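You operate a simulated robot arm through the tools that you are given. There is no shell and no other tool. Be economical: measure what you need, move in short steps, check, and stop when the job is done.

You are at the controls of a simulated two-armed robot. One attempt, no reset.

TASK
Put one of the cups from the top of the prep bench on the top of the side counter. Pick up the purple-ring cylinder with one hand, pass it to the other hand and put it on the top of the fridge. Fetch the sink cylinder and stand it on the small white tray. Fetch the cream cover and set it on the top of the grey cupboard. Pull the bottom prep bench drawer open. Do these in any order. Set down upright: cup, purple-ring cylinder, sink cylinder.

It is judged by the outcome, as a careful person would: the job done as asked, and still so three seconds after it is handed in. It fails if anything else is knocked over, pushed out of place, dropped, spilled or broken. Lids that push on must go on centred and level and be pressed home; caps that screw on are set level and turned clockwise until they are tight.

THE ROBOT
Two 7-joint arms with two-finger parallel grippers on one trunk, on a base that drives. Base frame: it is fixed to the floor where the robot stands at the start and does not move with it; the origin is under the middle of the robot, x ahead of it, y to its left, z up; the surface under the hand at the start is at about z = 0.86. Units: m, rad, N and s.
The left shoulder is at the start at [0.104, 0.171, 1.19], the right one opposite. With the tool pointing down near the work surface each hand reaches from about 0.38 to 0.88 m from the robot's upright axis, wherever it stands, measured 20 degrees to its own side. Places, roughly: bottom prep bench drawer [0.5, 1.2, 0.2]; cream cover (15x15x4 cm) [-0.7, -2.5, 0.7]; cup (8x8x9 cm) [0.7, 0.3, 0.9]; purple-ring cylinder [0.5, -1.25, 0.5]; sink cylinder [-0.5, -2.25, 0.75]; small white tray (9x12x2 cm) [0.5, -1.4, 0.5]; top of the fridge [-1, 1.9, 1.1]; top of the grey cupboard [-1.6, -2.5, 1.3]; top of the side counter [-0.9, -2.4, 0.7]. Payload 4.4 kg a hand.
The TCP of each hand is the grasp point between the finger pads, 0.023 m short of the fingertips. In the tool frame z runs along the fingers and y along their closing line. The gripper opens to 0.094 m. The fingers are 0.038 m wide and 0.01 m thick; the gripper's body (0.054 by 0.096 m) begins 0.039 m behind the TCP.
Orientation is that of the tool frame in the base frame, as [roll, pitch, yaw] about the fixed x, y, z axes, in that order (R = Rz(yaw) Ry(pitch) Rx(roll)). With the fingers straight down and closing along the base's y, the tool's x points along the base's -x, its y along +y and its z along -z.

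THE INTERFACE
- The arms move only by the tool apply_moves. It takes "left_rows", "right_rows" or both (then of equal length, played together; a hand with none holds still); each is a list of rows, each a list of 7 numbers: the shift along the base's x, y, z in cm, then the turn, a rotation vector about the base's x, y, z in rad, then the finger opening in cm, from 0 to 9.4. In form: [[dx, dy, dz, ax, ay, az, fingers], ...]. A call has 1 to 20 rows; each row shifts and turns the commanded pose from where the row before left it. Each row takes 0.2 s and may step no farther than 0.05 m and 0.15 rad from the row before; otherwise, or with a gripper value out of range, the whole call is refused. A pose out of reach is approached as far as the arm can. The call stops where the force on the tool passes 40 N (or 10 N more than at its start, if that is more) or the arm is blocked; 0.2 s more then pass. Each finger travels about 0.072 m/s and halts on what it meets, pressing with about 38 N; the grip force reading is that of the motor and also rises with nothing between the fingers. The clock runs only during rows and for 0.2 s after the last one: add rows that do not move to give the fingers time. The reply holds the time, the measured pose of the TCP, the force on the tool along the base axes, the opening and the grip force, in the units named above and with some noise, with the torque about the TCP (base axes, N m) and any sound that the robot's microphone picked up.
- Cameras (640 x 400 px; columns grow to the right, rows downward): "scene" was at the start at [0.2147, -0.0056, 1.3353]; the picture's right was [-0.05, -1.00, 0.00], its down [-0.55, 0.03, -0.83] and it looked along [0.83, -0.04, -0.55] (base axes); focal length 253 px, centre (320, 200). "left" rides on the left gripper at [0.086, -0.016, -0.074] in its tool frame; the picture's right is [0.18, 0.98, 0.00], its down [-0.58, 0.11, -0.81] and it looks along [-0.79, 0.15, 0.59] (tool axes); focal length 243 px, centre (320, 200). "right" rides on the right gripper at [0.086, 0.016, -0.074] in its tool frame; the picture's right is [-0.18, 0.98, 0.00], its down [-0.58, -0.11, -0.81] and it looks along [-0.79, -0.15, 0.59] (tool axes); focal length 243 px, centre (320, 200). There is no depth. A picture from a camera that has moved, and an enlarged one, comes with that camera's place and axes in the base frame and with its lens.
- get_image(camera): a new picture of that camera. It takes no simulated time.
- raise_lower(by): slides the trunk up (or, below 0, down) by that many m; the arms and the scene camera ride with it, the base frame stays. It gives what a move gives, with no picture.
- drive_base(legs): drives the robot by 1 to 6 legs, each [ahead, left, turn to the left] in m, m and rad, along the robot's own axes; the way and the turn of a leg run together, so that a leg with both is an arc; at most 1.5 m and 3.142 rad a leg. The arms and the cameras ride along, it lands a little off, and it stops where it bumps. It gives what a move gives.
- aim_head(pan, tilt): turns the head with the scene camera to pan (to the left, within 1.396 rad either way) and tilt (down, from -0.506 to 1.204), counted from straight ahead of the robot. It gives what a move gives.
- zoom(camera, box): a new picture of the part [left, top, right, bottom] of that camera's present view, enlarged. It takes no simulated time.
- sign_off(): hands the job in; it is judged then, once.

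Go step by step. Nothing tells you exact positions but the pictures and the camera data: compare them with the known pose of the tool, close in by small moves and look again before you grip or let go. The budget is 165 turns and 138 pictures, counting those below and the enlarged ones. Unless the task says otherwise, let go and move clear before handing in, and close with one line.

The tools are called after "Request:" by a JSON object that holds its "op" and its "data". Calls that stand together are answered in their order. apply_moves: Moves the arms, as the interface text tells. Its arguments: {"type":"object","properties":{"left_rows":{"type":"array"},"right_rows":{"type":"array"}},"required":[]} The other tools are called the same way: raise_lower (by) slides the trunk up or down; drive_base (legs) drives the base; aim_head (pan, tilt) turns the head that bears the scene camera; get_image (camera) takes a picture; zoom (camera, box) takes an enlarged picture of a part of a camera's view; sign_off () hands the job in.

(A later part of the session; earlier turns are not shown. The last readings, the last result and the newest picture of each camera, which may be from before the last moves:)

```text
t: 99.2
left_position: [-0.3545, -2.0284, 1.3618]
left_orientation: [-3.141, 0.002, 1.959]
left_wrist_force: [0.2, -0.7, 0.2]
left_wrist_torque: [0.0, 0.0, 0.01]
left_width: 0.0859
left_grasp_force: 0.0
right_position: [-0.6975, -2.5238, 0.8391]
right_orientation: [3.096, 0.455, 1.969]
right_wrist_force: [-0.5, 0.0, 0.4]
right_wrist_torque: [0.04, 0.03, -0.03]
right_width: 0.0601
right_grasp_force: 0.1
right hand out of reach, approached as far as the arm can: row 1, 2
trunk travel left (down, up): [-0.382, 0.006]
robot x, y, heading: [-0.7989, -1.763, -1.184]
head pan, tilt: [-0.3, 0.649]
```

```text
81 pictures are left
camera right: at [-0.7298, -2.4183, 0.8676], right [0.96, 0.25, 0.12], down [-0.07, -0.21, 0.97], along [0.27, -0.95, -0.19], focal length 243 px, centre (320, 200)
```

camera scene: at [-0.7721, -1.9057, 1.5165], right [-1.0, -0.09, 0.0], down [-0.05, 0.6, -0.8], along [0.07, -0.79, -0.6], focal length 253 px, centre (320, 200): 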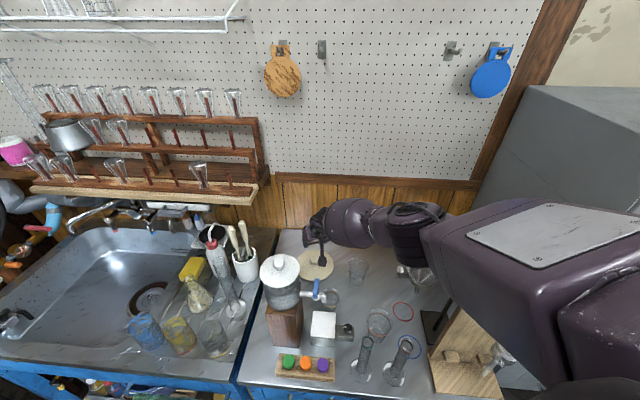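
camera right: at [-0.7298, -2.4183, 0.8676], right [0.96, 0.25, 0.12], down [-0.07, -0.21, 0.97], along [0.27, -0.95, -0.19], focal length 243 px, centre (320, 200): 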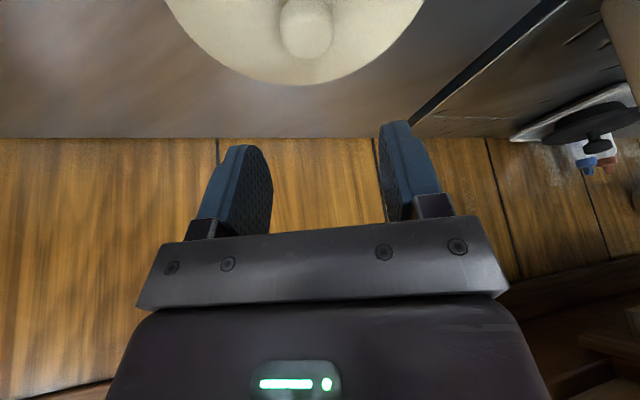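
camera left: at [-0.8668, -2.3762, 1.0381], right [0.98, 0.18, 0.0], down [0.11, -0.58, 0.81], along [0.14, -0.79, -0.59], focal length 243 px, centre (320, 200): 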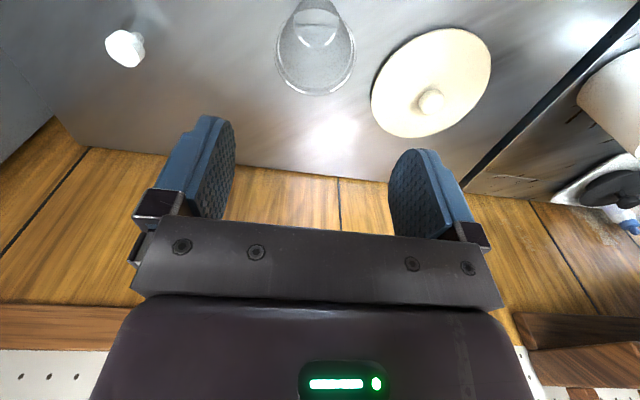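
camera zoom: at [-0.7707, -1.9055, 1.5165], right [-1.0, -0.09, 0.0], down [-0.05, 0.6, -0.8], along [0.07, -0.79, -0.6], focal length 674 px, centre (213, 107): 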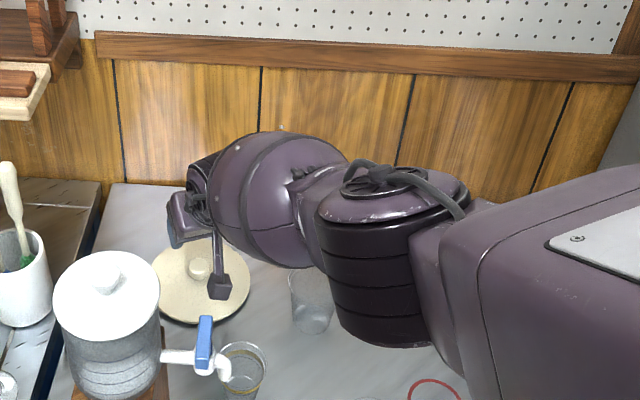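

Slightly out of reach; I'll nudge the base closer (keeps the elbow higher than lowering the trunk).

Request:
{"op": "drive_base", "data": {"legs": [[0.06, -0.025, 0]]}}

Request:
{"op": "apply_moves", "data": {"right_rows": [[0, 2, 0, 0, 0, 0, 6], [0, 2.5, -1, 0, 0, 0, 6], [0, 0, -2, 0, 0, 0, 6], [0, 0, 0, 0, 0, 0, 6]]}}

Request:
{"op": "get_image", "data": {"camera": "right"}}

Request:
{"op": "get_image", "data": {"camera": "scene"}}

```text
t: 100.0
left_position: [-0.356, -2.0334, 1.3619]
left_orientation: [-3.141, 0.001, 1.957]
left_wrist_force: [0.3, 0.1, -0.8]
left_wrist_torque: [0.01, 0.0, 0.03]
left_width: 0.0862
left_grasp_force: 0.1
right_position: [-0.6987, -2.5301, 0.839]
right_orientation: [3.095, 0.457, 1.968]
right_wrist_force: [-0.4, 0.0, -0.7]
right_wrist_torque: [-0.01, 0.02, 0.0]
right_width: 0.06
right_grasp_force: 0.0
trunk travel left (down, up): [-0.382, 0.006]
robot x, y, heading: [-0.795, -1.77, -1.182]
head pan, tilt: [-0.3, 0.649]
stopped in leg 1: the robot was blocked; the commanded pose is now the measured one
```

```text
t: 101.0
left_position: [-0.3549, -2.0327, 1.3612]
left_orientation: [3.141, 0.002, 1.956]
left_wrist_force: [-0.9, -0.3, 0.4]
left_wrist_torque: [-0.03, 0.0, 0.0]
left_width: 0.0861
left_grasp_force: 0.0
right_position: [-0.6975, -2.4842, 0.8099]
right_orientation: [3.094, 0.46, 1.97]
right_wrist_force: [0.4, -1.2, 0.0]
right_wrist_torque: [-0.02, -0.02, -0.01]
right_width: 0.0598
right_grasp_force: 0.1
trunk travel left (down, up): [-0.382, 0.006]
robot x, y, heading: [-0.7984, -1.7686, -1.182]
head pan, tilt: [-0.3, 0.649]
```

```text
80 pictures are left
camera right: at [-0.7296, -2.378, 0.8383], right [0.96, 0.25, 0.12], down [-0.07, -0.21, 0.98], along [0.27, -0.95, -0.18], focal length 243 px, centre (320, 200)
```

right: 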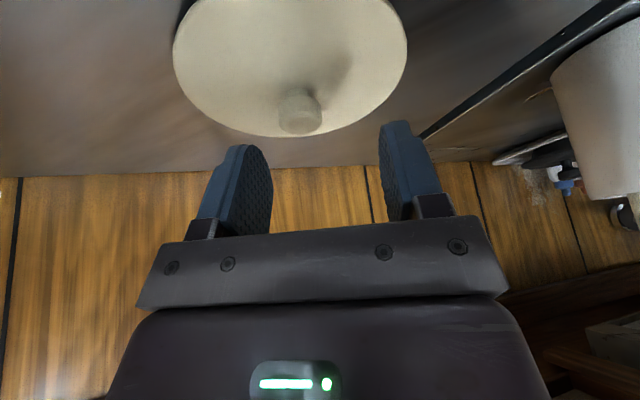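

```text
79 pictures are left
camera scene: at [-0.7709, -1.909, 1.5166], right [-1.0, -0.09, 0.0], down [-0.05, 0.6, -0.8], along [0.07, -0.79, -0.6], focal length 253 px, centre (320, 200)
```

scene: 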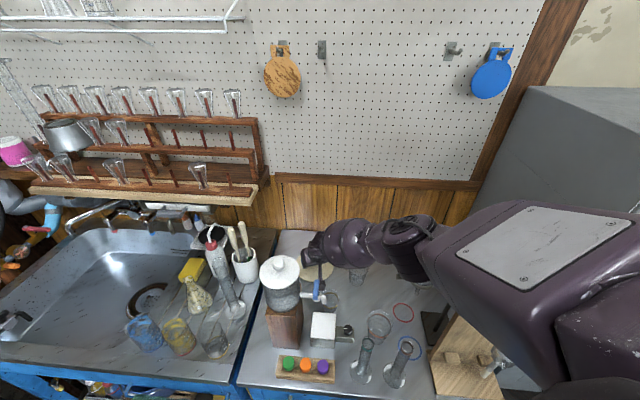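

Request:
{"op": "apply_moves", "data": {"right_rows": [[0, -1, 3, 0, 0, 0, 6], [0.2, -3, 0.5, 0, 0, 0, 6], [0, 0, 0, 0, 0, 0, 6]]}}

Request:
{"op": "raise_lower", "data": {"by": -0.06}}

Request:
{"op": "get_image", "data": {"camera": "right"}}

Request:
{"op": "zoom", "data": {"camera": "scene", "box": [240, 160, 480, 310]}}

```text
t: 101.8
left_position: [-0.3564, -2.0327, 1.3616]
left_orientation: [-3.14, 0.002, 1.957]
left_wrist_force: [-0.2, 0.6, 0.7]
left_wrist_torque: [0.02, -0.03, 0.0]
left_width: 0.0859
left_grasp_force: 0.1
right_position: [-0.697, -2.5253, 0.8438]
right_orientation: [3.093, 0.46, 1.97]
right_wrist_force: [-0.8, -0.7, -0.9]
right_wrist_torque: [-0.03, -0.01, 0.04]
right_width: 0.0602
right_grasp_force: 0.0
trunk travel left (down, up): [-0.382, 0.006]
robot x, y, heading: [-0.8006, -1.7708, -1.185]
head pan, tilt: [-0.3, 0.649]
```

```text
t: 102.8
left_position: [-0.3559, -2.0321, 1.3017]
left_orientation: [-3.139, 0.003, 1.957]
left_wrist_force: [-0.3, -0.2, 0.2]
left_wrist_torque: [-0.02, -0.03, 0.0]
left_width: 0.0859
left_grasp_force: 0.1
right_position: [-0.6946, -2.5252, 0.7854]
right_orientation: [3.094, 0.46, 1.969]
right_wrist_force: [-0.3, 0.7, -0.3]
right_wrist_torque: [0.0, 0.0, 0.02]
right_width: 0.06
right_grasp_force: 0.0
trunk travel left (down, up): [-0.322, 0.066]
robot x, y, heading: [-0.7998, -1.7708, -1.182]
head pan, tilt: [-0.3, 0.649]
```

```text
78 pictures are left
camera right: at [-0.7278, -2.4178, 0.8144], right [0.96, 0.25, 0.12], down [-0.07, -0.21, 0.98], along [0.27, -0.95, -0.18], focal length 243 px, centre (320, 200)
```

right: 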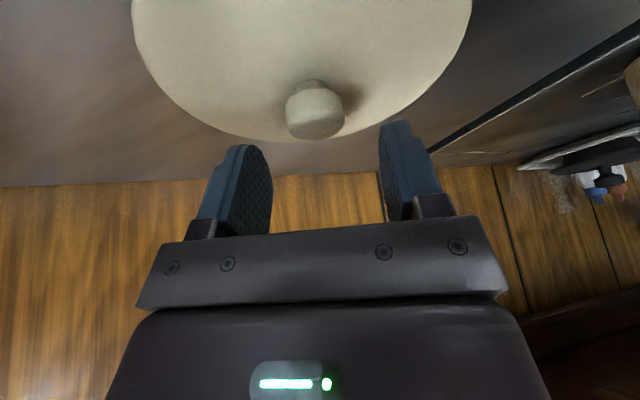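

```text
2.67 times, centred on (360, 235) of scene
camera zoom: at [-0.7703, -1.9109, 1.4569], right [-1.0, -0.09, 0.0], down [-0.05, 0.6, -0.8], along [0.07, -0.79, -0.6], focal length 674 px, centre (213, 107)
```

zoom: 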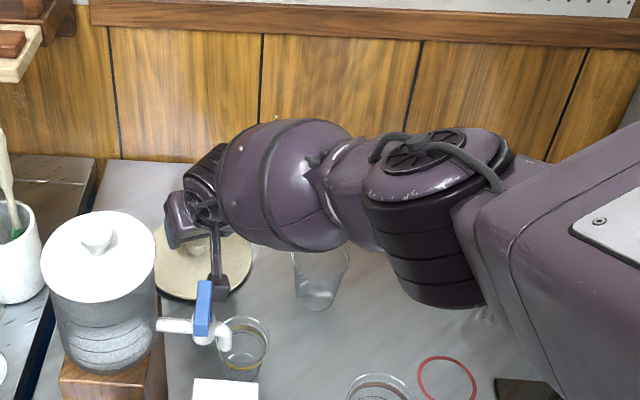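

Knob is centred beneath the fingers. Lower in small steps, then close.

Request:
{"op": "apply_moves", "data": {"right_rows": [[0, 0, -1, 0, 0, 0, 6], [0, 0, -0.7, 0, 0, 0, 6], [0, 0, 0, 0, 0, 0, 6]]}}

Request:
{"op": "get_image", "data": {"camera": "right"}}

```text
t: 103.6
left_position: [-0.3555, -2.0334, 1.3007]
left_orientation: [3.141, 0.001, 1.957]
left_wrist_force: [0.5, -0.5, -0.7]
left_wrist_torque: [-0.01, -0.04, 0.0]
left_width: 0.086
left_grasp_force: 0.1
right_position: [-0.6981, -2.5215, 0.7657]
right_orientation: [3.097, 0.46, 1.97]
right_wrist_force: [-0.7, 0.4, -0.5]
right_wrist_torque: [0.04, 0.01, 0.01]
right_width: 0.0601
right_grasp_force: 0.0
right hand out of reach, approached as far as the arm can: row 2
trunk travel left (down, up): [-0.322, 0.066]
robot x, y, heading: [-0.798, -1.7714, -1.18]
head pan, tilt: [-0.3, 0.649]
```

```text
76 pictures are left
camera right: at [-0.731, -2.4146, 0.7949], right [0.96, 0.25, 0.12], down [-0.07, -0.21, 0.98], along [0.27, -0.95, -0.19], focal length 243 px, centre (320, 200)
```

right: 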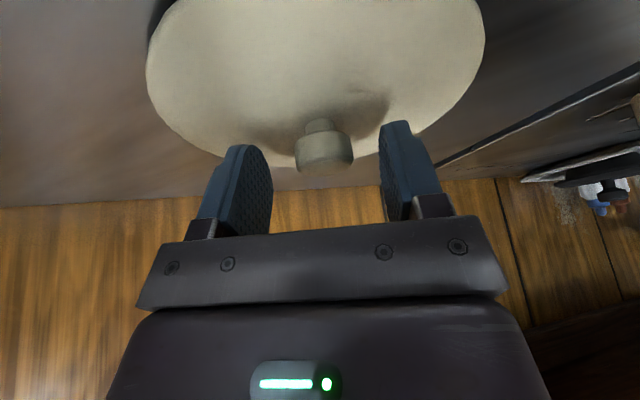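

Request:
{"op": "raise_lower", "data": {"by": -0.008}}

Request:
{"op": "apply_moves", "data": {"right_rows": [[0, 0, 0, 0, 0, 0, 4.5], [0, 0, 0, 0, 0, 0, 3], [0, 0, 0, 0, 0, 0, 1.5], [0, 0, 0, 0, 0, 0, 1.5], [0, 0, 0, 0, 0, 0, 1.5]]}}

Request:
{"op": "get_image", "data": {"camera": "right"}}

```text
t: 104.2
left_position: [-0.3548, -2.0316, 1.2927]
left_orientation: [-3.139, 0.004, 1.957]
left_wrist_force: [-0.6, 0.2, 0.8]
left_wrist_torque: [0.0, 0.0, 0.03]
left_width: 0.0861
left_grasp_force: 0.0
right_position: [-0.6978, -2.5219, 0.7602]
right_orientation: [3.098, 0.462, 1.97]
right_wrist_force: [1.4, -1.0, 13.0]
right_wrist_torque: [-0.17, 0.43, 0.07]
right_width: 0.0595
right_grasp_force: 0.1
trunk travel left (down, up): [-0.314, 0.074]
robot x, y, heading: [-0.8007, -1.7709, -1.184]
head pan, tilt: [-0.3, 0.649]
```

```text
t: 105.4
left_position: [-0.3546, -2.0316, 1.2956]
left_orientation: [-3.14, 0.003, 1.957]
left_wrist_force: [0.7, 0.6, -0.1]
left_wrist_torque: [0.01, 0.0, -0.01]
left_width: 0.0858
left_grasp_force: 0.1
right_position: [-0.6962, -2.5193, 0.76]
right_orientation: [3.093, 0.461, 1.971]
right_wrist_force: [8.2, 2.6, 21.5]
right_wrist_torque: [-0.35, 0.21, 0.1]
right_width: 0.029
right_grasp_force: 38.4
trunk travel left (down, up): [-0.314, 0.074]
robot x, y, heading: [-0.8026, -1.7657, -1.183]
head pan, tilt: [-0.3, 0.649]
```

```text
75 pictures are left
camera right: at [-0.7292, -2.4136, 0.7887], right [0.96, 0.25, 0.12], down [-0.07, -0.21, 0.98], along [0.27, -0.95, -0.18], focal length 243 px, centre (320, 200)
```

right: 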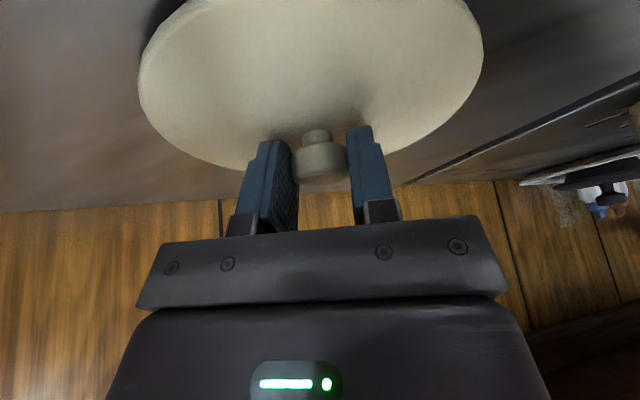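

Request:
{"op": "apply_moves", "data": {"right_rows": [[0, 0, 2, 0, 0, 0, 1.5], [0, 0, 3, 0, 0, 0, 1.5], [0, 0, 4, 0, 0, 0, 1.5], [0, 0, 4, 0, 0, 0, 1.5], [0, 0, 4, 0, 0, 0, 1.5], [0, 0, 4, 0, 0, 0, 1.5]]}}

Request:
{"op": "get_image", "data": {"camera": "right"}}

Request:
{"op": "get_image", "data": {"camera": "scene"}}

```text
t: 106.8
left_position: [-0.3551, -2.0327, 1.2927]
left_orientation: [-3.14, 0.004, 1.958]
left_wrist_force: [0.0, 0.2, 0.3]
left_wrist_torque: [0.01, 0.03, 0.0]
left_width: 0.0861
left_grasp_force: 0.1
right_position: [-0.6978, -2.5217, 0.9684]
right_orientation: [3.096, 0.459, 1.97]
right_wrist_force: [-0.1, 0.4, -1.1]
right_wrist_torque: [-0.01, 0.03, -0.01]
right_width: 0.0289
right_grasp_force: 37.9
trunk travel left (down, up): [-0.314, 0.074]
robot x, y, heading: [-0.7992, -1.7698, -1.184]
head pan, tilt: [-0.3, 0.649]
```

```text
74 pictures are left
camera right: at [-0.73, -2.4144, 0.996], right [0.96, 0.25, 0.12], down [-0.07, -0.21, 0.98], along [0.27, -0.95, -0.19], focal length 243 px, centre (320, 200)
```

right: 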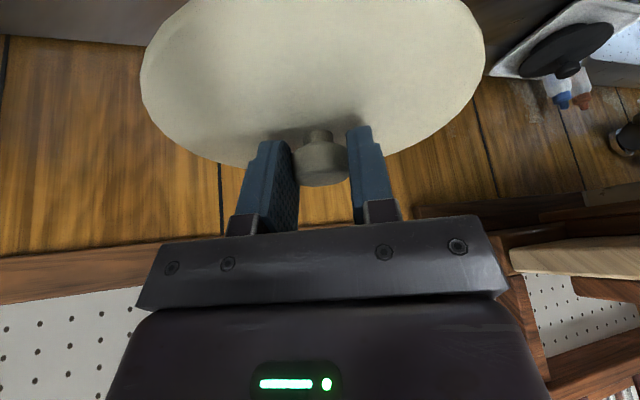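

```text
73 pictures are left
camera scene: at [-0.7694, -1.9127, 1.4485], right [-1.0, -0.09, 0.0], down [-0.05, 0.6, -0.8], along [0.07, -0.79, -0.6], focal length 253 px, centre (320, 200)
```

scene: 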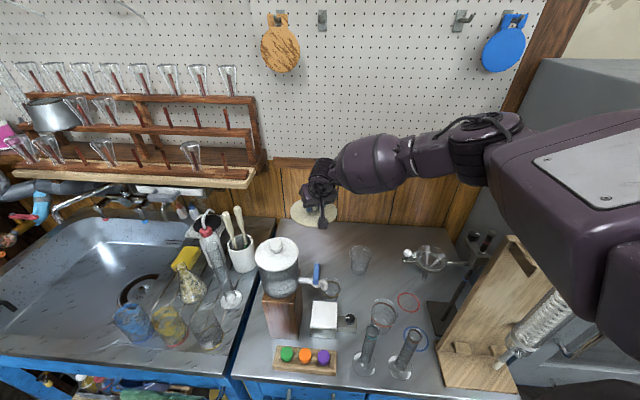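

Cover is held level. Raise the trunk and hand, then back straight out.

Request:
{"op": "raise_lower", "data": {"by": 0.074}}

Request:
{"op": "apply_moves", "data": {"right_rows": [[0, 0, 4, 0, 0, 0, 1.5], [0, 0, 4, 0, 0, 0, 1.5], [0, 0, 4, 0, 0, 0, 1.5], [0, 0, 4, 0, 0, 0, 1.5], [0, 0, 4, 0, 0, 0, 1.5], [0, 0, 4, 0, 0, 0, 1.5], [0, 0, 4, 0, 0, 0, 1.5], [0, 0, 4, 0, 0, 0, 1.5]]}}

Request:
{"op": "drive_base", "data": {"legs": [[-0.37, 0.153, 0]]}}

Request:
{"op": "get_image", "data": {"camera": "scene"}}

```text
t: 107.9
left_position: [-0.3558, -2.0338, 1.3665]
left_orientation: [-3.141, 0.002, 1.956]
left_wrist_force: [-0.5, -0.6, -0.5]
left_wrist_torque: [0.01, -0.01, -0.01]
left_width: 0.086
left_grasp_force: 0.0
right_position: [-0.698, -2.5205, 1.0421]
right_orientation: [3.098, 0.458, 1.969]
right_wrist_force: [-0.4, 0.2, -0.9]
right_wrist_torque: [0.01, 0.02, 0.01]
right_width: 0.0286
right_grasp_force: 38.2
trunk travel left (down, up): [-0.388, 0.0]
robot x, y, heading: [-0.7983, -1.7706, -1.187]
head pan, tilt: [-0.3, 0.649]
```

```text
t: 109.7
left_position: [-0.3546, -2.0321, 1.3678]
left_orientation: [-3.14, 0.003, 1.955]
left_wrist_force: [-0.2, 0.4, 0.2]
left_wrist_torque: [0.02, 0.01, 0.0]
left_width: 0.0858
left_grasp_force: 0.0
right_position: [-0.6991, -2.5178, 1.3632]
right_orientation: [3.096, 0.46, 1.97]
right_wrist_force: [-0.1, -0.1, -1.9]
right_wrist_torque: [-0.03, 0.0, -0.01]
right_width: 0.0285
right_grasp_force: 38.0
trunk travel left (down, up): [-0.388, 0.0]
robot x, y, heading: [-0.7967, -1.7678, -1.184]
head pan, tilt: [-0.3, 0.649]
```

```text
t: 112.4
left_position: [-0.3531, -1.64, 1.3674]
left_orientation: [-3.14, 0.002, 1.952]
left_wrist_force: [0.2, -0.4, 0.1]
left_wrist_torque: [0.01, -0.02, 0.0]
left_width: 0.0857
left_grasp_force: 0.1
right_position: [-0.6971, -2.1234, 1.3622]
right_orientation: [3.097, 0.457, 1.965]
right_wrist_force: [0.1, -0.3, -1.6]
right_wrist_torque: [0.03, 0.01, 0.0]
right_width: 0.0291
right_grasp_force: 38.5
trunk travel left (down, up): [-0.388, 0.0]
robot x, y, heading: [-0.7923, -1.3757, -1.189]
head pan, tilt: [-0.3, 0.649]
stopped in leg 1: the robot was blocked; the commanded pose is now the measured one
```

```text
72 pictures are left
camera scene: at [-0.7664, -1.5148, 1.522], right [-1.0, -0.08, 0.0], down [-0.05, 0.6, -0.8], along [0.07, -0.79, -0.6], focal length 253 px, centre (320, 200)
```

scene: 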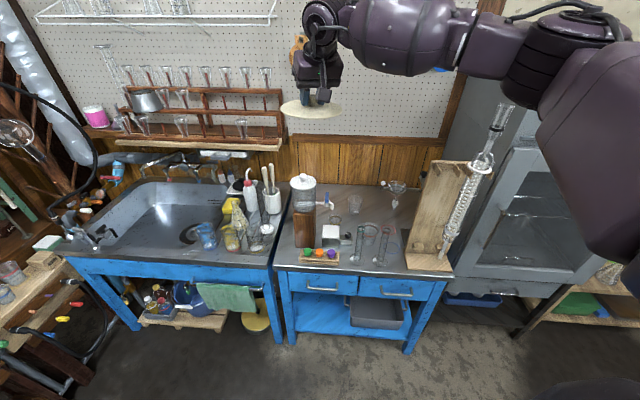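

Now raise and retract the hand, move to the middle of the aisle, straighten up, and shift right to the grey cupboard.

Request:
{"op": "apply_moves", "data": {"right_rows": [[0, 3, 3, 0, 0, 0, 1.5], [0, 3, 3, 0, 0, 0, 1.5], [0, 3, 3, 0.1, 0.06, 0, 1.5], [0, 3, 3, 0.12, 0.07, 0, 1.5], [0, 2, 2, 0.1, 0.05, 0, 1.5], [0, 0, 0, 0.08, 0.05, 0, 1.5]]}}

Request:
{"op": "drive_base", "data": {"legs": [[0.2, -0.085, 0], [0, 0, -0.39]]}}

Request:
{"op": "drive_base", "data": {"legs": [[0, -0.45, 0]]}}

Request:
{"op": "aim_head", "data": {"pan": -0.2, "tilt": 0.4}}

Request:
{"op": "get_image", "data": {"camera": "scene"}}

```text
t: 113.8
left_position: [-0.3517, -1.639, 1.3667]
left_orientation: [-3.138, 0.002, 1.951]
left_wrist_force: [0.8, 0.3, -0.2]
left_wrist_torque: [0.03, 0.0, -0.01]
left_width: 0.086
left_grasp_force: 0.2
right_position: [-0.6974, -1.9822, 1.5026]
right_orientation: [-3.132, -0.003, 1.981]
right_wrist_force: [-0.3, -0.4, -1.1]
right_wrist_torque: [-0.01, 0.01, -0.01]
right_width: 0.0287
right_grasp_force: 37.9
trunk travel left (down, up): [-0.388, 0.0]
robot x, y, heading: [-0.7888, -1.3732, -1.191]
head pan, tilt: [-0.3, 0.649]
```

```text
t: 116.6
left_position: [-0.4878, -2.0023, 1.366]
left_orientation: [3.141, 0.002, 1.57]
left_wrist_force: [0.0, -0.3, -0.9]
left_wrist_torque: [0.03, -0.03, -0.03]
left_width: 0.0859
left_grasp_force: 0.0
right_position: [-0.9362, -2.1923, 1.5037]
right_orientation: [-3.132, 0.0, 1.597]
right_wrist_force: [0.0, -0.5, -1.3]
right_wrist_torque: [-0.03, -0.02, 0.02]
right_width: 0.0284
right_grasp_force: 38.1
trunk travel left (down, up): [-0.388, 0.0]
robot x, y, heading: [-0.799, -1.5898, -1.571]
head pan, tilt: [-0.3, 0.649]
```

```text
t: 121.1
left_position: [-0.9401, -2.0027, 1.3658]
left_orientation: [-3.139, 0.001, 1.568]
left_wrist_force: [-0.5, -0.6, 0.3]
left_wrist_torque: [0.01, 0.01, -0.02]
left_width: 0.086
left_grasp_force: 0.1
right_position: [-1.388, -2.1899, 1.5031]
right_orientation: [-3.131, 0.0, 1.594]
right_wrist_force: [-0.6, 0.4, -0.8]
right_wrist_torque: [0.03, 0.01, 0.0]
right_width: 0.0285
right_grasp_force: 38.3
trunk travel left (down, up): [-0.388, 0.0]
robot x, y, heading: [-1.253, -1.588, -1.573]
head pan, tilt: [-0.3, 0.649]
```

```text
t: 121.8
left_position: [-0.9407, -2.0024, 1.3666]
left_orientation: [-3.139, 0.004, 1.566]
left_wrist_force: [-0.5, -0.2, -0.6]
left_wrist_torque: [-0.02, -0.02, 0.01]
left_width: 0.0861
left_grasp_force: 0.1
right_position: [-1.3873, -2.1915, 1.5032]
right_orientation: [-3.132, 0.0, 1.594]
right_wrist_force: [-0.4, -0.5, -1.7]
right_wrist_torque: [-0.01, 0.02, -0.03]
right_width: 0.0286
right_grasp_force: 38.2
trunk travel left (down, up): [-0.388, 0.0]
robot x, y, heading: [-1.2483, -1.5909, -1.573]
head pan, tilt: [-0.201, 0.4]
```

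```text
71 pictures are left
camera scene: at [-1.2695, -1.7396, 1.5445], right [-0.98, 0.2, 0.0], down [0.08, 0.38, -0.92], along [-0.19, -0.9, -0.39], focal length 253 px, centre (320, 200)
```

scene: 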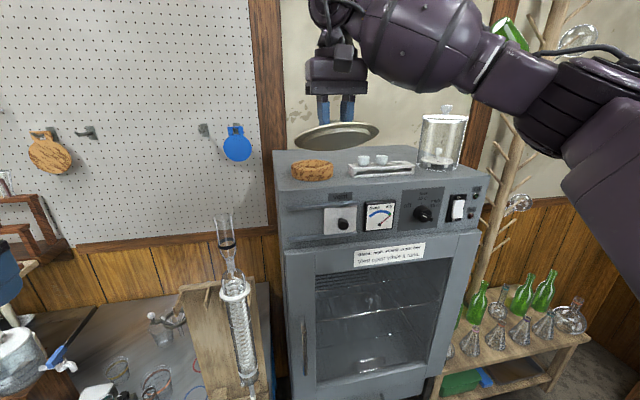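

Request:
{"op": "zoom", "data": {"camera": "scene", "box": [250, 90, 490, 240]}}

Request:
{"op": "get_image", "data": {"camera": "right"}}

```text
2.67 times, centred on (370, 165) of scene
camera zoom: at [-1.2695, -1.7396, 1.5445], right [-0.98, 0.2, 0.0], down [0.08, 0.38, -0.92], along [-0.19, -0.9, -0.39], focal length 674 px, centre (187, 293)
```

zoom: 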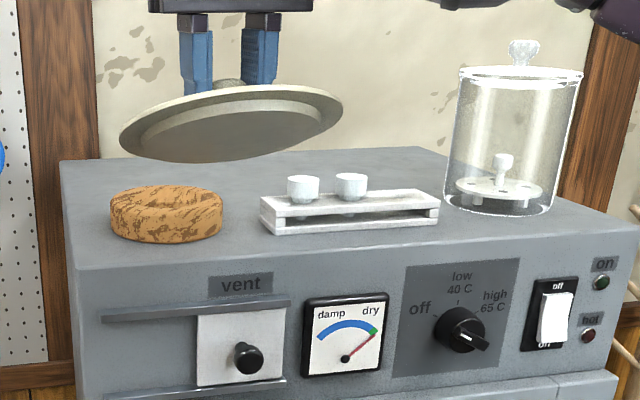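

```text
69 pictures are left
camera right: at [-1.3749, -2.1043, 1.5766], right [0.99, -0.16, -0.01], down [-0.09, -0.58, 0.81], along [-0.14, -0.8, -0.59], focal length 243 px, centre (320, 200)
```

right: 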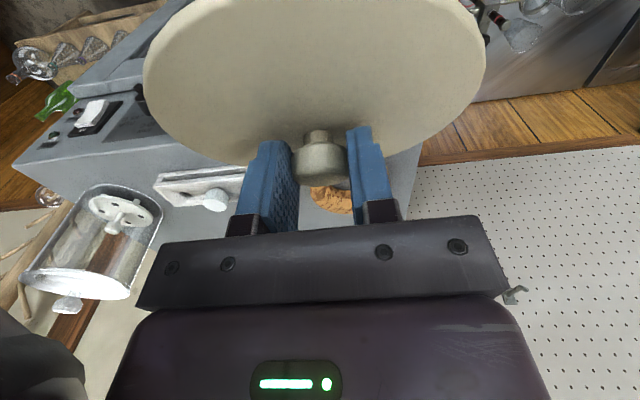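

The free strip on the cupboard is behind the cork ring and tray (y≈-2.7). I'll raise the left hand clear, move to x≈-1.6 and close in, then look again.

Request:
{"op": "apply_moves", "data": {"left_rows": [[0, 0, 5, 0, 0, 0, 6], [0, 0, 5, 0, 0, 0, 6], [0, 0, 5, 0, 0, 0, 6], [0, 0, 3, 0, 0, 0, 6]], "right_rows": [[0, 0, 2, -0.11, -0.016, 0, 1.5], [0, 0, 2, -0.11, -0.016, 0, 1.5], [0, 0, 1, -0.11, -0.016, 0, 1.5], [0, 0, 0, -0.11, -0.016, 0, 1.5]]}}

Request:
{"op": "drive_base", "data": {"legs": [[0, -0.36, 0], [0.2, 0, 0]]}}

Request:
{"op": "aim_head", "data": {"pan": 0.1, "tilt": 0.5}}

Request:
{"op": "get_image", "data": {"camera": "scene"}}

Request:
{"op": "get_image", "data": {"camera": "right"}}

```text
t: 122.8
left_position: [-0.9407, -2.0019, 1.5466]
left_orientation: [3.141, 0.004, 1.565]
left_wrist_force: [0.2, 0.1, 0.7]
left_wrist_torque: [0.02, -0.02, -0.01]
left_width: 0.06
left_grasp_force: 0.1
right_position: [-1.389, -2.1902, 1.5529]
right_orientation: [3.093, 0.443, 1.581]
right_wrist_force: [-0.5, 0.1, -1.9]
right_wrist_torque: [0.01, -0.01, -0.01]
right_width: 0.0285
right_grasp_force: 38.4
trunk travel left (down, up): [-0.388, 0.0]
robot x, y, heading: [-1.249, -1.5853, -1.57]
head pan, tilt: [-0.201, 0.4]
```

```text
t: 127.7
left_position: [-1.2928, -2.1924, 1.5463]
left_orientation: [-3.14, 0.005, 1.572]
left_wrist_force: [-1.4, 0.4, -0.4]
left_wrist_torque: [0.01, -0.02, 0.03]
left_width: 0.06
left_grasp_force: 0.1
right_position: [-1.7396, -2.3831, 1.5565]
right_orientation: [3.09, 0.447, 1.585]
right_wrist_force: [-0.2, 6.3, 29.4]
right_wrist_torque: [-0.19, 0.38, -0.08]
right_width: 0.0284
right_grasp_force: 37.8
trunk travel left (down, up): [-0.388, 0.0]
robot x, y, heading: [-1.6027, -1.7855, -1.569]
head pan, tilt: [-0.201, 0.4]
```

```text
t: 128.5
left_position: [-1.2935, -2.1934, 1.5464]
left_orientation: [-3.141, 0.004, 1.573]
left_wrist_force: [1.2, -0.4, -0.8]
left_wrist_torque: [0.02, -0.03, 0.0]
left_width: 0.0601
left_grasp_force: 0.0
right_position: [-1.739, -2.3847, 1.5566]
right_orientation: [3.092, 0.448, 1.587]
right_wrist_force: [0.2, 2.3, 13.0]
right_wrist_torque: [-0.15, 0.19, 0.0]
right_width: 0.0286
right_grasp_force: 38.2
trunk travel left (down, up): [-0.388, 0.0]
robot x, y, heading: [-1.602, -1.7869, -1.563]
head pan, tilt: [0.099, 0.499]
```

```text
68 pictures are left
camera scene: at [-1.5954, -1.9325, 1.5357], right [-0.99, -0.1, 0.0], down [-0.05, 0.47, -0.88], along [0.09, -0.87, -0.48], focal length 253 px, centre (320, 200)
```

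scene: 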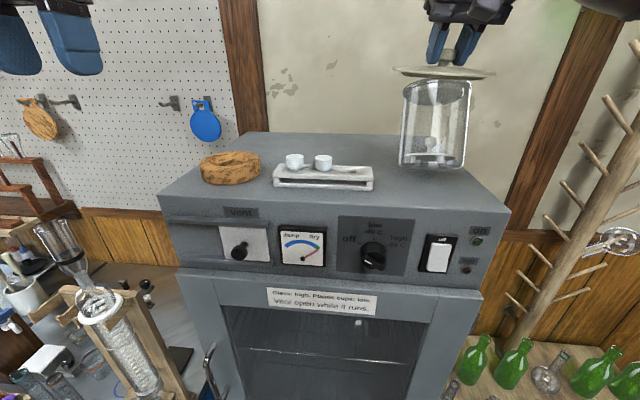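

```text
67 pictures are left
camera right: at [-1.7297, -2.2741, 1.5856], right [0.98, -0.13, 0.12], down [-0.15, -0.18, 0.97], along [-0.1, -0.97, -0.2], focal length 243 px, centre (320, 200)
```

right: 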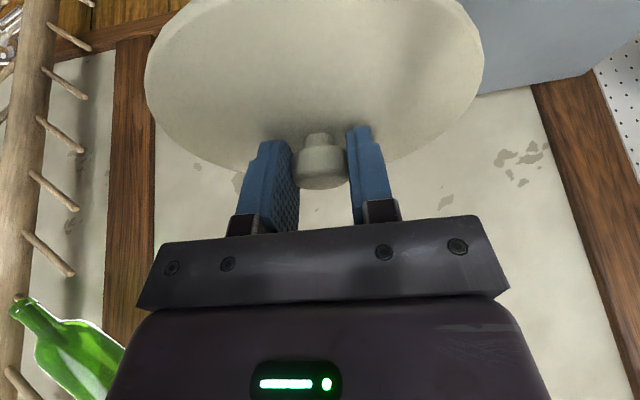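

The cover has ridden onto the glass jar's lid. I lift straight up at once and look.

Request:
{"op": "apply_moves", "data": {"right_rows": [[0, 0, 3, 0, 0, 0, 1.5], [0, 0, 4, 0, 0, 0, 1.5], [0, 0, 4, 0, 0, 0, 1.5]]}}

Request:
{"op": "zoom", "data": {"camera": "scene", "box": [240, 0, 560, 220]}}

```text
t: 129.3
left_position: [-1.2919, -2.1955, 1.5471]
left_orientation: [-3.14, 0.002, 1.572]
left_wrist_force: [0.4, -0.3, -0.3]
left_wrist_torque: [0.02, -0.01, 0.01]
left_width: 0.0602
left_grasp_force: 0.1
right_position: [-1.7361, -2.3856, 1.6647]
right_orientation: [3.097, 0.442, 1.587]
right_wrist_force: [0.0, 0.8, -1.7]
right_wrist_torque: [-0.01, -0.01, -0.01]
right_width: 0.0286
right_grasp_force: 38.1
trunk travel left (down, up): [-0.388, 0.0]
robot x, y, heading: [-1.6041, -1.782, -1.569]
head pan, tilt: [0.099, 0.499]
```

```text
1.82 times, centred on (400, 110) of scene
camera zoom: at [-1.5947, -1.934, 1.5354], right [-0.99, -0.1, 0.0], down [-0.05, 0.48, -0.88], along [0.09, -0.87, -0.48], focal length 460 px, centre (174, 364)
```

zoom: 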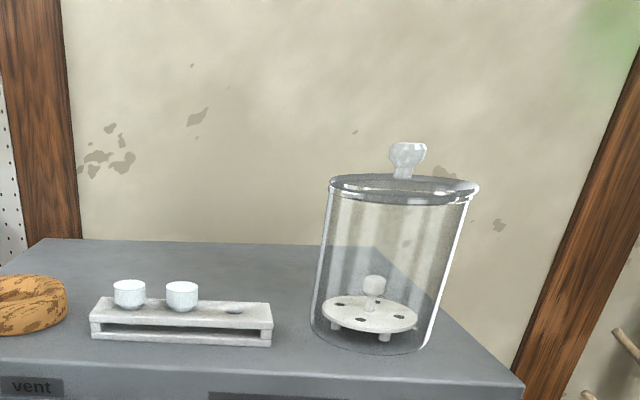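

The jar is intact with its lid on, not shifted. The cupboard top is ~1.335 high; free spot at about (-1.55, -2.61). I move in high above everything.

Request:
{"op": "drive_base", "data": {"legs": [[0.08, 0, 0]]}}

Request:
{"op": "apply_moves", "data": {"right_rows": [[4, 0, 0, 0, 0, 0, 1.5], [4, -2, 0, 0, 0, 0, 1.5], [4, -2.5, 0, 0, 0, 0, 1.5], [4, -2.5, 0, 0, 0, 0, 1.5], [2.5, -3, 0, 0, 0, 0, 1.5], [0, -4, 0, 0, 0, 0, 1.5], [0, 0, -3, 0, 0, 0, 1.5], [0, 0, 0, 0, 0, 0, 1.5]]}}

Request:
{"op": "get_image", "data": {"camera": "scene"}}

Request:
{"op": "get_image", "data": {"camera": "right"}}

```text
t: 130.4
left_position: [-1.2922, -2.277, 1.5458]
left_orientation: [-3.139, 0.0, 1.573]
left_wrist_force: [0.3, -0.5, -0.5]
left_wrist_torque: [0.03, 0.02, 0.06]
left_width: 0.0601
left_grasp_force: 0.1
right_position: [-1.737, -2.4671, 1.6641]
right_orientation: [3.093, 0.442, 1.589]
right_wrist_force: [-0.6, 0.0, -1.9]
right_wrist_torque: [0.0, 0.02, -0.02]
right_width: 0.0287
right_grasp_force: 38.0
trunk travel left (down, up): [-0.388, 0.0]
robot x, y, heading: [-1.6029, -1.8663, -1.565]
head pan, tilt: [0.099, 0.499]
```

```text
t: 132.2
left_position: [-1.2972, -2.2763, 1.5471]
left_orientation: [3.14, 0.002, 1.571]
left_wrist_force: [-1.4, 0.3, 0.3]
left_wrist_torque: [0.01, -0.02, -0.03]
left_width: 0.0599
left_grasp_force: 0.1
right_position: [-1.5812, -2.5763, 1.6288]
right_orientation: [3.091, 0.442, 1.586]
right_wrist_force: [-1.6, 0.4, -1.1]
right_wrist_torque: [-0.02, -0.06, 0.04]
right_width: 0.0286
right_grasp_force: 38.0
right hand out of reach, approached as far as the arm can: row 5, 6, 7
trunk travel left (down, up): [-0.388, 0.0]
robot x, y, heading: [-1.6059, -1.8638, -1.566]
head pan, tilt: [0.099, 0.499]
```

```text
65 pictures are left
camera scene: at [-1.5987, -2.0158, 1.5354], right [-0.99, -0.1, 0.0], down [-0.05, 0.48, -0.88], along [0.09, -0.87, -0.48], focal length 253 px, centre (320, 200)
```

scene: 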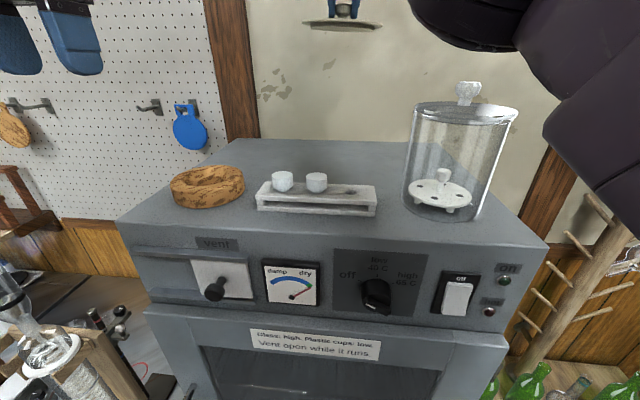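

```text
64 pictures are left
camera right: at [-1.5718, -2.4657, 1.6586], right [0.98, -0.13, 0.12], down [-0.15, -0.19, 0.97], along [-0.1, -0.97, -0.2], focal length 243 px, centre (320, 200)
```

right: 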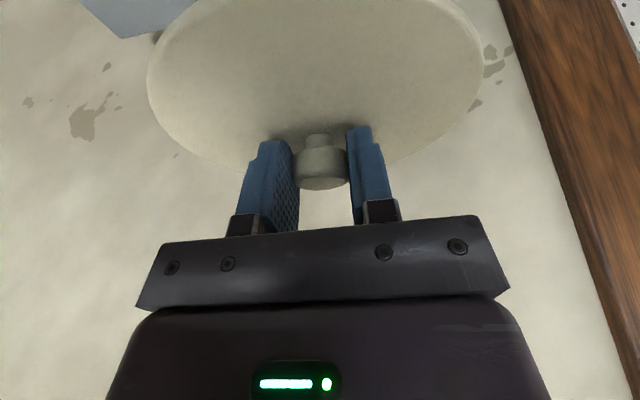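

Request:
{"op": "drive_base", "data": {"legs": [[0.07, 0, 0]]}}

Request:
{"op": "apply_moves", "data": {"right_rows": [[1.5, 1, -3, 0, 0, 0, 1.5], [1, 1, -4, 0, 0, 0, 1.5], [0, 1, -4, 0, 0, 0, 1.5], [0, 0, -4, 0, 0, 0, 1.5], [0, 0, -4, 0, 0, 0, 1.5], [0, 0, 0, 0, 0, 0, 1.5]]}}

Request:
{"op": "get_image", "data": {"camera": "scene"}}

Request:
{"op": "get_image", "data": {"camera": "right"}}

```text
t: 133.2
left_position: [-1.2918, -2.3458, 1.5462]
left_orientation: [-3.142, 0.001, 1.572]
left_wrist_force: [0.1, -0.7, 0.3]
left_wrist_torque: [0.01, -0.01, 0.01]
left_width: 0.0602
left_grasp_force: 0.0
right_position: [-1.5778, -2.645, 1.6282]
right_orientation: [3.092, 0.439, 1.588]
right_wrist_force: [0.3, -0.6, -2.2]
right_wrist_torque: [0.03, 0.0, -0.02]
right_width: 0.0285
right_grasp_force: 37.7
trunk travel left (down, up): [-0.388, 0.0]
robot x, y, heading: [-1.6016, -1.9358, -1.568]
head pan, tilt: [0.099, 0.499]
```

```text
t: 134.8
left_position: [-1.2892, -2.3358, 1.5483]
left_orientation: [-3.139, 0.01, 1.571]
left_wrist_force: [0.2, 0.3, -0.3]
left_wrist_torque: [-0.01, 0.02, 0.0]
left_width: 0.0599
left_grasp_force: 0.0
right_position: [-1.5348, -2.6859, 1.4987]
right_orientation: [3.074, 0.467, 1.547]
right_wrist_force: [-1.0, 11.7, -5.7]
right_wrist_torque: [0.53, 0.08, -0.03]
right_width: 0.0285
right_grasp_force: 38.4
right hand out of reach, approached as far as the arm can: row 1, 2, 3, 4, 5
trunk travel left (down, up): [-0.388, 0.0]
robot x, y, heading: [-1.6022, -1.9331, -1.567]
head pan, tilt: [0.099, 0.499]
stopped in row 6 (right hand): the arm was blocked; the commanded pose is now the measured one
```

```text
63 pictures are left
camera scene: at [-1.5927, -2.0744, 1.5364], right [-0.99, -0.1, 0.0], down [-0.05, 0.47, -0.88], along [0.09, -0.88, -0.47], focal length 253 px, centre (320, 200)
```

scene: 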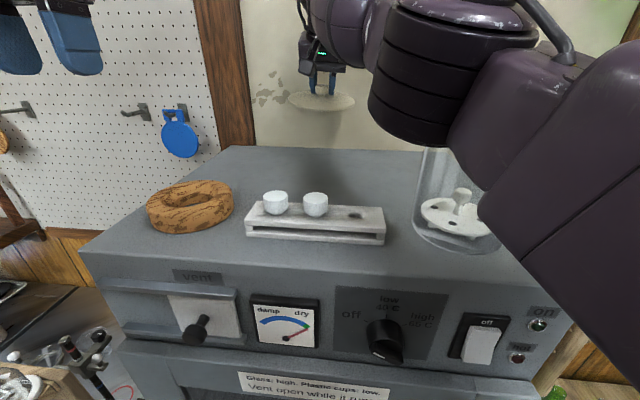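

```text
62 pictures are left
camera right: at [-1.5217, -2.576, 1.5274], right [0.98, -0.16, 0.14], down [-0.17, -0.16, 0.97], along [-0.13, -0.98, -0.18], focal length 243 px, centre (320, 200)
```

right: 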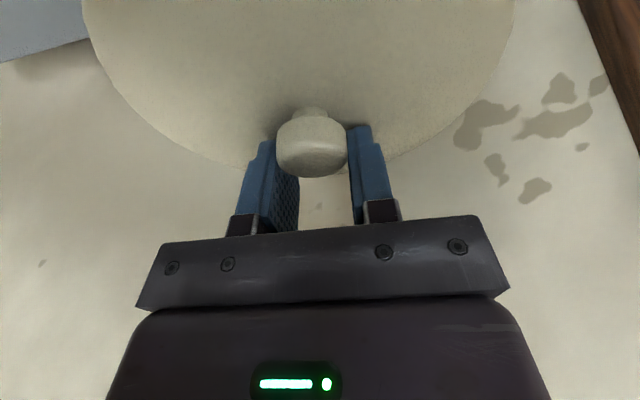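

The cover touched the wall and the arm is close to the jar. I ease off the wall and raise up, then will choose a closer spot just behind the tray at about (-1.565, -2.49).

Request:
{"op": "apply_moves", "data": {"right_rows": [[0, 1, 1.5, 0, 0, 0, 1.5], [0, 1, 3, 0, 0, 0, 1.5], [0, 1, 4, 0, 0, 0, 1.5], [0, 0, 4, 0, 0, 0, 1.5], [0, 0, 0, 0, 0, 0, 1.5]]}}

Request:
{"op": "get_image", "data": {"camera": "scene"}}

```text
t: 136.0
left_position: [-1.2907, -2.3441, 1.5461]
left_orientation: [-3.14, 0.003, 1.572]
left_wrist_force: [0.2, 0.7, 0.1]
left_wrist_torque: [0.01, 0.01, -0.02]
left_width: 0.0599
left_grasp_force: 0.1
right_position: [-1.5386, -2.6445, 1.6047]
right_orientation: [3.075, 0.461, 1.556]
right_wrist_force: [0.8, 0.4, -1.3]
right_wrist_torque: [0.0, 0.0, -0.03]
right_width: 0.0284
right_grasp_force: 38.1
right hand out of reach, approached as far as the arm can: row 1, 3, 4
trunk travel left (down, up): [-0.388, 0.0]
robot x, y, heading: [-1.6053, -1.9317, -1.565]
head pan, tilt: [0.099, 0.499]
```

```text
61 pictures are left
camera scene: at [-1.5934, -2.0831, 1.5354], right [-0.99, -0.1, 0.0], down [-0.05, 0.48, -0.88], along [0.09, -0.87, -0.48], focal length 253 px, centre (320, 200)
```

scene: 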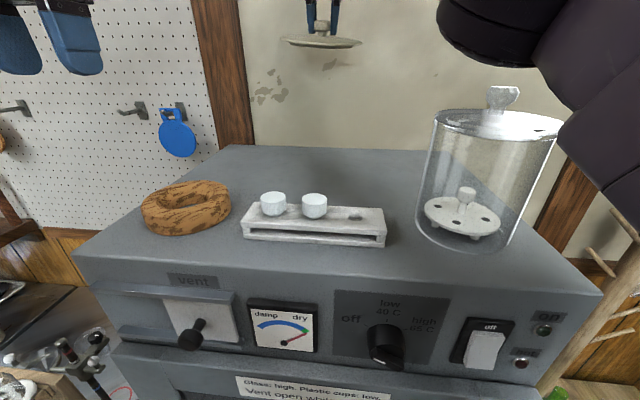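

Jar intact. Back out, shift left, and come in with a straighter arm.

Request:
{"op": "drive_base", "data": {"legs": [[-0.27, 0, 0], [0, 0.21, 0]]}}

Request:
{"op": "aim_head", "data": {"pan": -0.2, "tilt": 0.4}}

Request:
{"op": "get_image", "data": {"camera": "scene"}}

```text
t: 139.9
left_position: [-1.0864, -2.0717, 1.5466]
left_orientation: [-3.14, 0.005, 1.574]
left_wrist_force: [0.2, 0.0, 0.0]
left_wrist_torque: [-0.05, -0.01, 0.0]
left_width: 0.06
left_grasp_force: 0.0
right_position: [-1.3374, -2.3736, 1.6032]
right_orientation: [3.073, 0.458, 1.558]
right_wrist_force: [0.3, 0.2, -1.1]
right_wrist_torque: [-0.02, 0.02, -0.02]
right_width: 0.0286
right_grasp_force: 37.5
trunk travel left (down, up): [-0.388, 0.0]
robot x, y, heading: [-1.4024, -1.6626, -1.564]
head pan, tilt: [0.099, 0.499]
```

```text
t: 140.7
left_position: [-1.0878, -2.0715, 1.547]
left_orientation: [-3.141, 0.004, 1.576]
left_wrist_force: [0.0, 0.0, 0.5]
left_wrist_torque: [0.03, -0.01, 0.01]
left_width: 0.0599
left_grasp_force: 0.0
right_position: [-1.3353, -2.374, 1.6039]
right_orientation: [3.074, 0.459, 1.558]
right_wrist_force: [-0.5, -0.5, -1.2]
right_wrist_torque: [0.03, 0.02, -0.01]
right_width: 0.0283
right_grasp_force: 37.8
trunk travel left (down, up): [-0.388, 0.0]
robot x, y, heading: [-1.405, -1.6609, -1.563]
head pan, tilt: [-0.201, 0.4]
```

```text
60 pictures are left
camera scene: at [-1.419, -1.8125, 1.5445], right [-0.98, 0.19, 0.0], down [0.07, 0.38, -0.92], along [-0.18, -0.9, -0.39], focal length 253 px, centre (320, 200)
```

scene: 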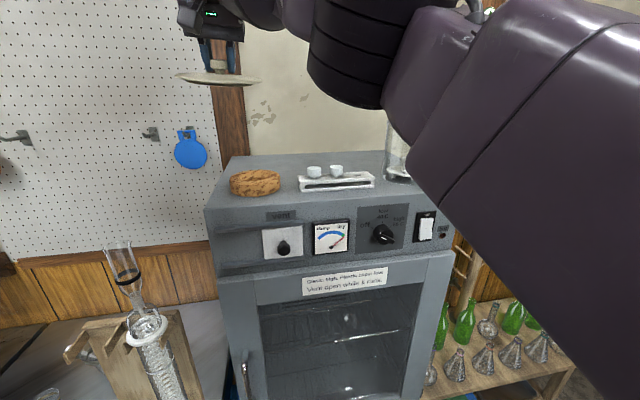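

Request:
{"op": "drive_base", "data": {"legs": [[0.03, 0, 0]]}}

Request:
{"op": "apply_moves", "data": {"right_rows": [[0, 0, -4, 0, 0, 0, 1.5], [0, 0, -4, 0, 0, 0, 1.5], [-4, 0, -2, 0, 0, 0, 1.5], [-4, -1, 0, 0, 0, 0, 1.5], [-4, -2, 0, 0, 0, 0, 1.5], [-4, -2, 0, 0, 0, 0, 1.5], [-4, -2, 0, 0, 0, 0, 1.5], [-3, -1.6, 0, 0, 0, 0, 1.5], [0, 0, 0, 0, 0, 0, 1.5]]}}

Request:
{"op": "get_image", "data": {"camera": "scene"}}

Request:
{"op": "get_image", "data": {"camera": "right"}}

```text
t: 141.5
left_position: [-1.0863, -2.0983, 1.5475]
left_orientation: [-3.141, 0.006, 1.577]
left_wrist_force: [0.1, -0.3, -0.6]
left_wrist_torque: [-0.04, 0.01, 0.01]
left_width: 0.06
left_grasp_force: 0.1
right_position: [-1.3343, -2.4002, 1.6063]
right_orientation: [3.073, 0.461, 1.561]
right_wrist_force: [-1.4, -0.2, -0.5]
right_wrist_torque: [-0.02, 0.0, -0.01]
right_width: 0.0286
right_grasp_force: 37.9
trunk travel left (down, up): [-0.388, 0.0]
robot x, y, heading: [-1.3997, -1.6943, -1.562]
head pan, tilt: [-0.201, 0.4]
```

```text
t: 143.5
left_position: [-1.0847, -2.1006, 1.5465]
left_orientation: [-3.141, 0.004, 1.577]
left_wrist_force: [0.2, -0.3, -0.4]
left_wrist_torque: [-0.01, 0.05, 0.0]
left_width: 0.0601
left_grasp_force: 0.1
right_position: [-1.5654, -2.4898, 1.5046]
right_orientation: [3.074, 0.46, 1.562]
right_wrist_force: [0.5, 0.7, -0.1]
right_wrist_torque: [-0.02, 0.01, -0.03]
right_width: 0.0285
right_grasp_force: 38.0
trunk travel left (down, up): [-0.388, 0.0]
robot x, y, heading: [-1.4009, -1.6928, -1.558]
head pan, tilt: [-0.201, 0.4]
```

```text
59 pictures are left
camera scene: at [-1.4181, -1.8412, 1.5446], right [-0.98, 0.19, 0.0], down [0.07, 0.38, -0.92], along [-0.18, -0.9, -0.39], focal length 253 px, centre (320, 200)
```

scene: 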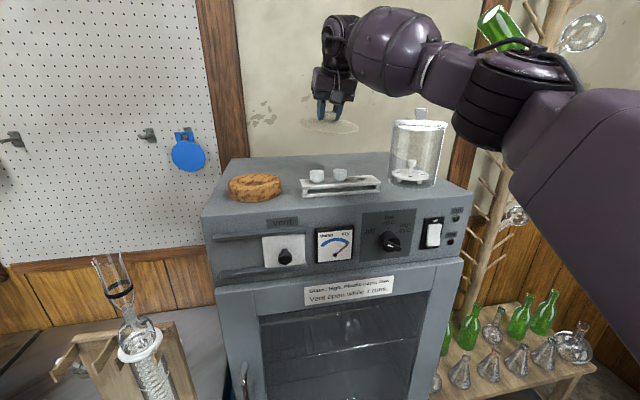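

```text
58 pictures are left
camera right: at [-1.5541, -2.3792, 1.5339], right [0.98, -0.14, 0.14], down [-0.17, -0.17, 0.97], along [-0.12, -0.98, -0.19], focal length 243 px, centre (320, 200)
```

right: 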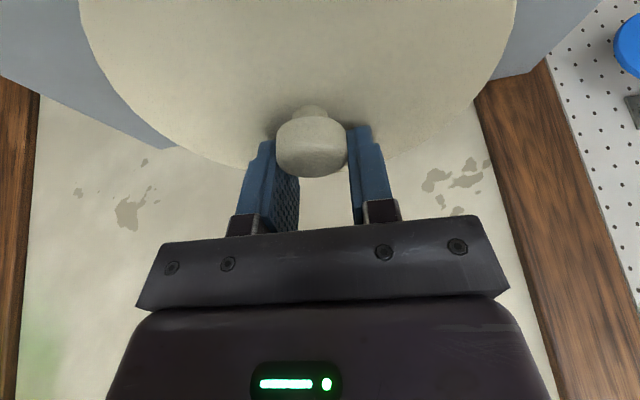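

Request:
{"op": "drive_base", "data": {"legs": [[-0.015, 0.08, 0]]}}

Request:
{"op": "apply_moves", "data": {"right_rows": [[-4, -0.5, 0, 0, 0, 0, 1.5], [-4, -1, 0, 0, 0, 0, 1.5], [0, 0, -3, 0, 0, 0, 1.5], [0, 0, -3, 0, 0, 0, 1.5], [0, 0, 0, 0, 0, 0, 1.5]]}}

Request:
{"op": "zoom", "data": {"camera": "scene", "box": [220, 60, 540, 260]}}

```text
t: 144.9
left_position: [-1.0069, -2.0846, 1.5464]
left_orientation: [-3.141, 0.004, 1.577]
left_wrist_force: [-1.0, 0.7, 0.4]
left_wrist_torque: [0.03, 0.02, 0.04]
left_width: 0.0599
left_grasp_force: 0.0
right_position: [-1.4865, -2.4733, 1.5061]
right_orientation: [3.075, 0.459, 1.556]
right_wrist_force: [0.6, 0.1, -1.2]
right_wrist_torque: [-0.02, 0.01, 0.02]
right_width: 0.0285
right_grasp_force: 38.0
trunk travel left (down, up): [-0.388, 0.0]
robot x, y, heading: [-1.3249, -1.6775, -1.56]
head pan, tilt: [-0.201, 0.4]
```

```text
t: 146.1
left_position: [-1.0056, -2.0847, 1.5454]
left_orientation: [-3.141, 0.003, 1.577]
left_wrist_force: [0.6, 0.3, -0.3]
left_wrist_torque: [0.01, 0.01, 0.01]
left_width: 0.0601
left_grasp_force: 0.0
right_position: [-1.5656, -2.4881, 1.4444]
right_orientation: [3.073, 0.459, 1.561]
right_wrist_force: [-0.1, 0.0, -1.4]
right_wrist_torque: [-0.01, -0.03, -0.01]
right_width: 0.0283
right_grasp_force: 38.2
trunk travel left (down, up): [-0.388, 0.0]
robot x, y, heading: [-1.3236, -1.6775, -1.561]
head pan, tilt: [-0.201, 0.4]
```

```text
2.00 times, centred on (380, 160) of scene
camera zoom: at [-1.3377, -1.8258, 1.5446], right [-0.98, 0.19, 0.0], down [0.07, 0.38, -0.92], along [-0.18, -0.9, -0.39], focal length 506 px, centre (200, 280)
```

zoom: 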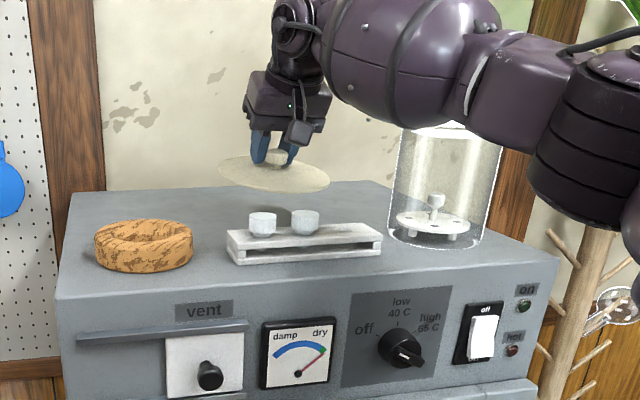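

Request:
{"op": "apply_moves", "data": {"right_rows": [[0, 0, -1.5, 0, 0, 0, 1.5], [0, 0, -1.5, 0, 0, 0, 1.5], [0, 0, -1, 0, 0, 0, 1.5], [0, 0, 0, 0, 0, 0, 1.5]]}}

Request:
{"op": "zoom", "data": {"camera": "scene", "box": [220, 60, 540, 260]}}

```text
t: 147.1
left_position: [-1.0072, -2.085, 1.5465]
left_orientation: [3.142, 0.005, 1.576]
left_wrist_force: [1.2, -0.7, 0.0]
left_wrist_torque: [-0.01, -0.01, 0.01]
left_width: 0.06
left_grasp_force: 0.1
right_position: [-1.5651, -2.4884, 1.4048]
right_orientation: [3.074, 0.46, 1.557]
right_wrist_force: [-0.3, 0.1, -0.3]
right_wrist_torque: [-0.03, -0.02, 0.0]
right_width: 0.0284
right_grasp_force: 38.1
trunk travel left (down, up): [-0.388, 0.0]
robot x, y, heading: [-1.3211, -1.6788, -1.565]
head pan, tilt: [-0.201, 0.4]
```

```text
2.00 times, centred on (380, 160) of scene
camera zoom: at [-1.3388, -1.826, 1.5446], right [-0.98, 0.19, 0.0], down [0.07, 0.38, -0.92], along [-0.18, -0.9, -0.39], focal length 506 px, centre (200, 280)
```

zoom: 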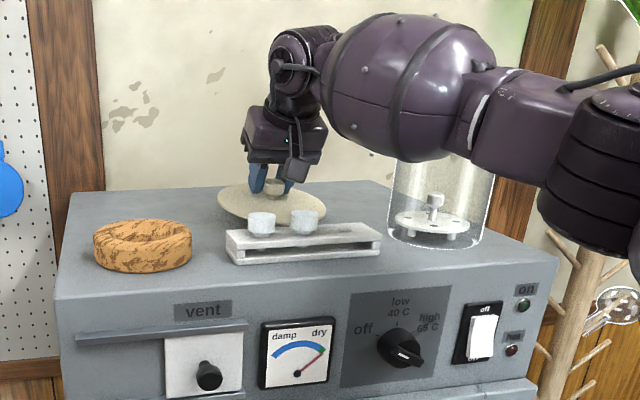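

Request:
{"op": "apply_moves", "data": {"right_rows": [[0, 0, -0.6, 0, 0, 0, 1.5], [0, 0, -0.6, 0, 0, 0, 1.5], [0, 0, -0.6, 0, 0, 0, 1.5], [0, 0, -0.5, 0, 0, 0, 1.5], [0, 0, 0, 0, 0, 0, 1.5]]}}

```text
t: 148.3
left_position: [-1.0044, -2.0838, 1.5478]
left_orientation: [-3.14, 0.005, 1.577]
left_wrist_force: [-1.1, -0.2, 0.0]
left_wrist_torque: [0.01, 0.01, 0.0]
left_width: 0.06
left_grasp_force: 0.0
right_position: [-1.563, -2.4889, 1.3859]
right_orientation: [3.072, 0.464, 1.562]
right_wrist_force: [3.6, -9.7, 30.9]
right_wrist_torque: [0.84, 1.28, 0.25]
right_width: 0.029
right_grasp_force: 38.2
trunk travel left (down, up): [-0.388, 0.0]
robot x, y, heading: [-1.3205, -1.6733, -1.563]
head pan, tilt: [-0.201, 0.4]
```

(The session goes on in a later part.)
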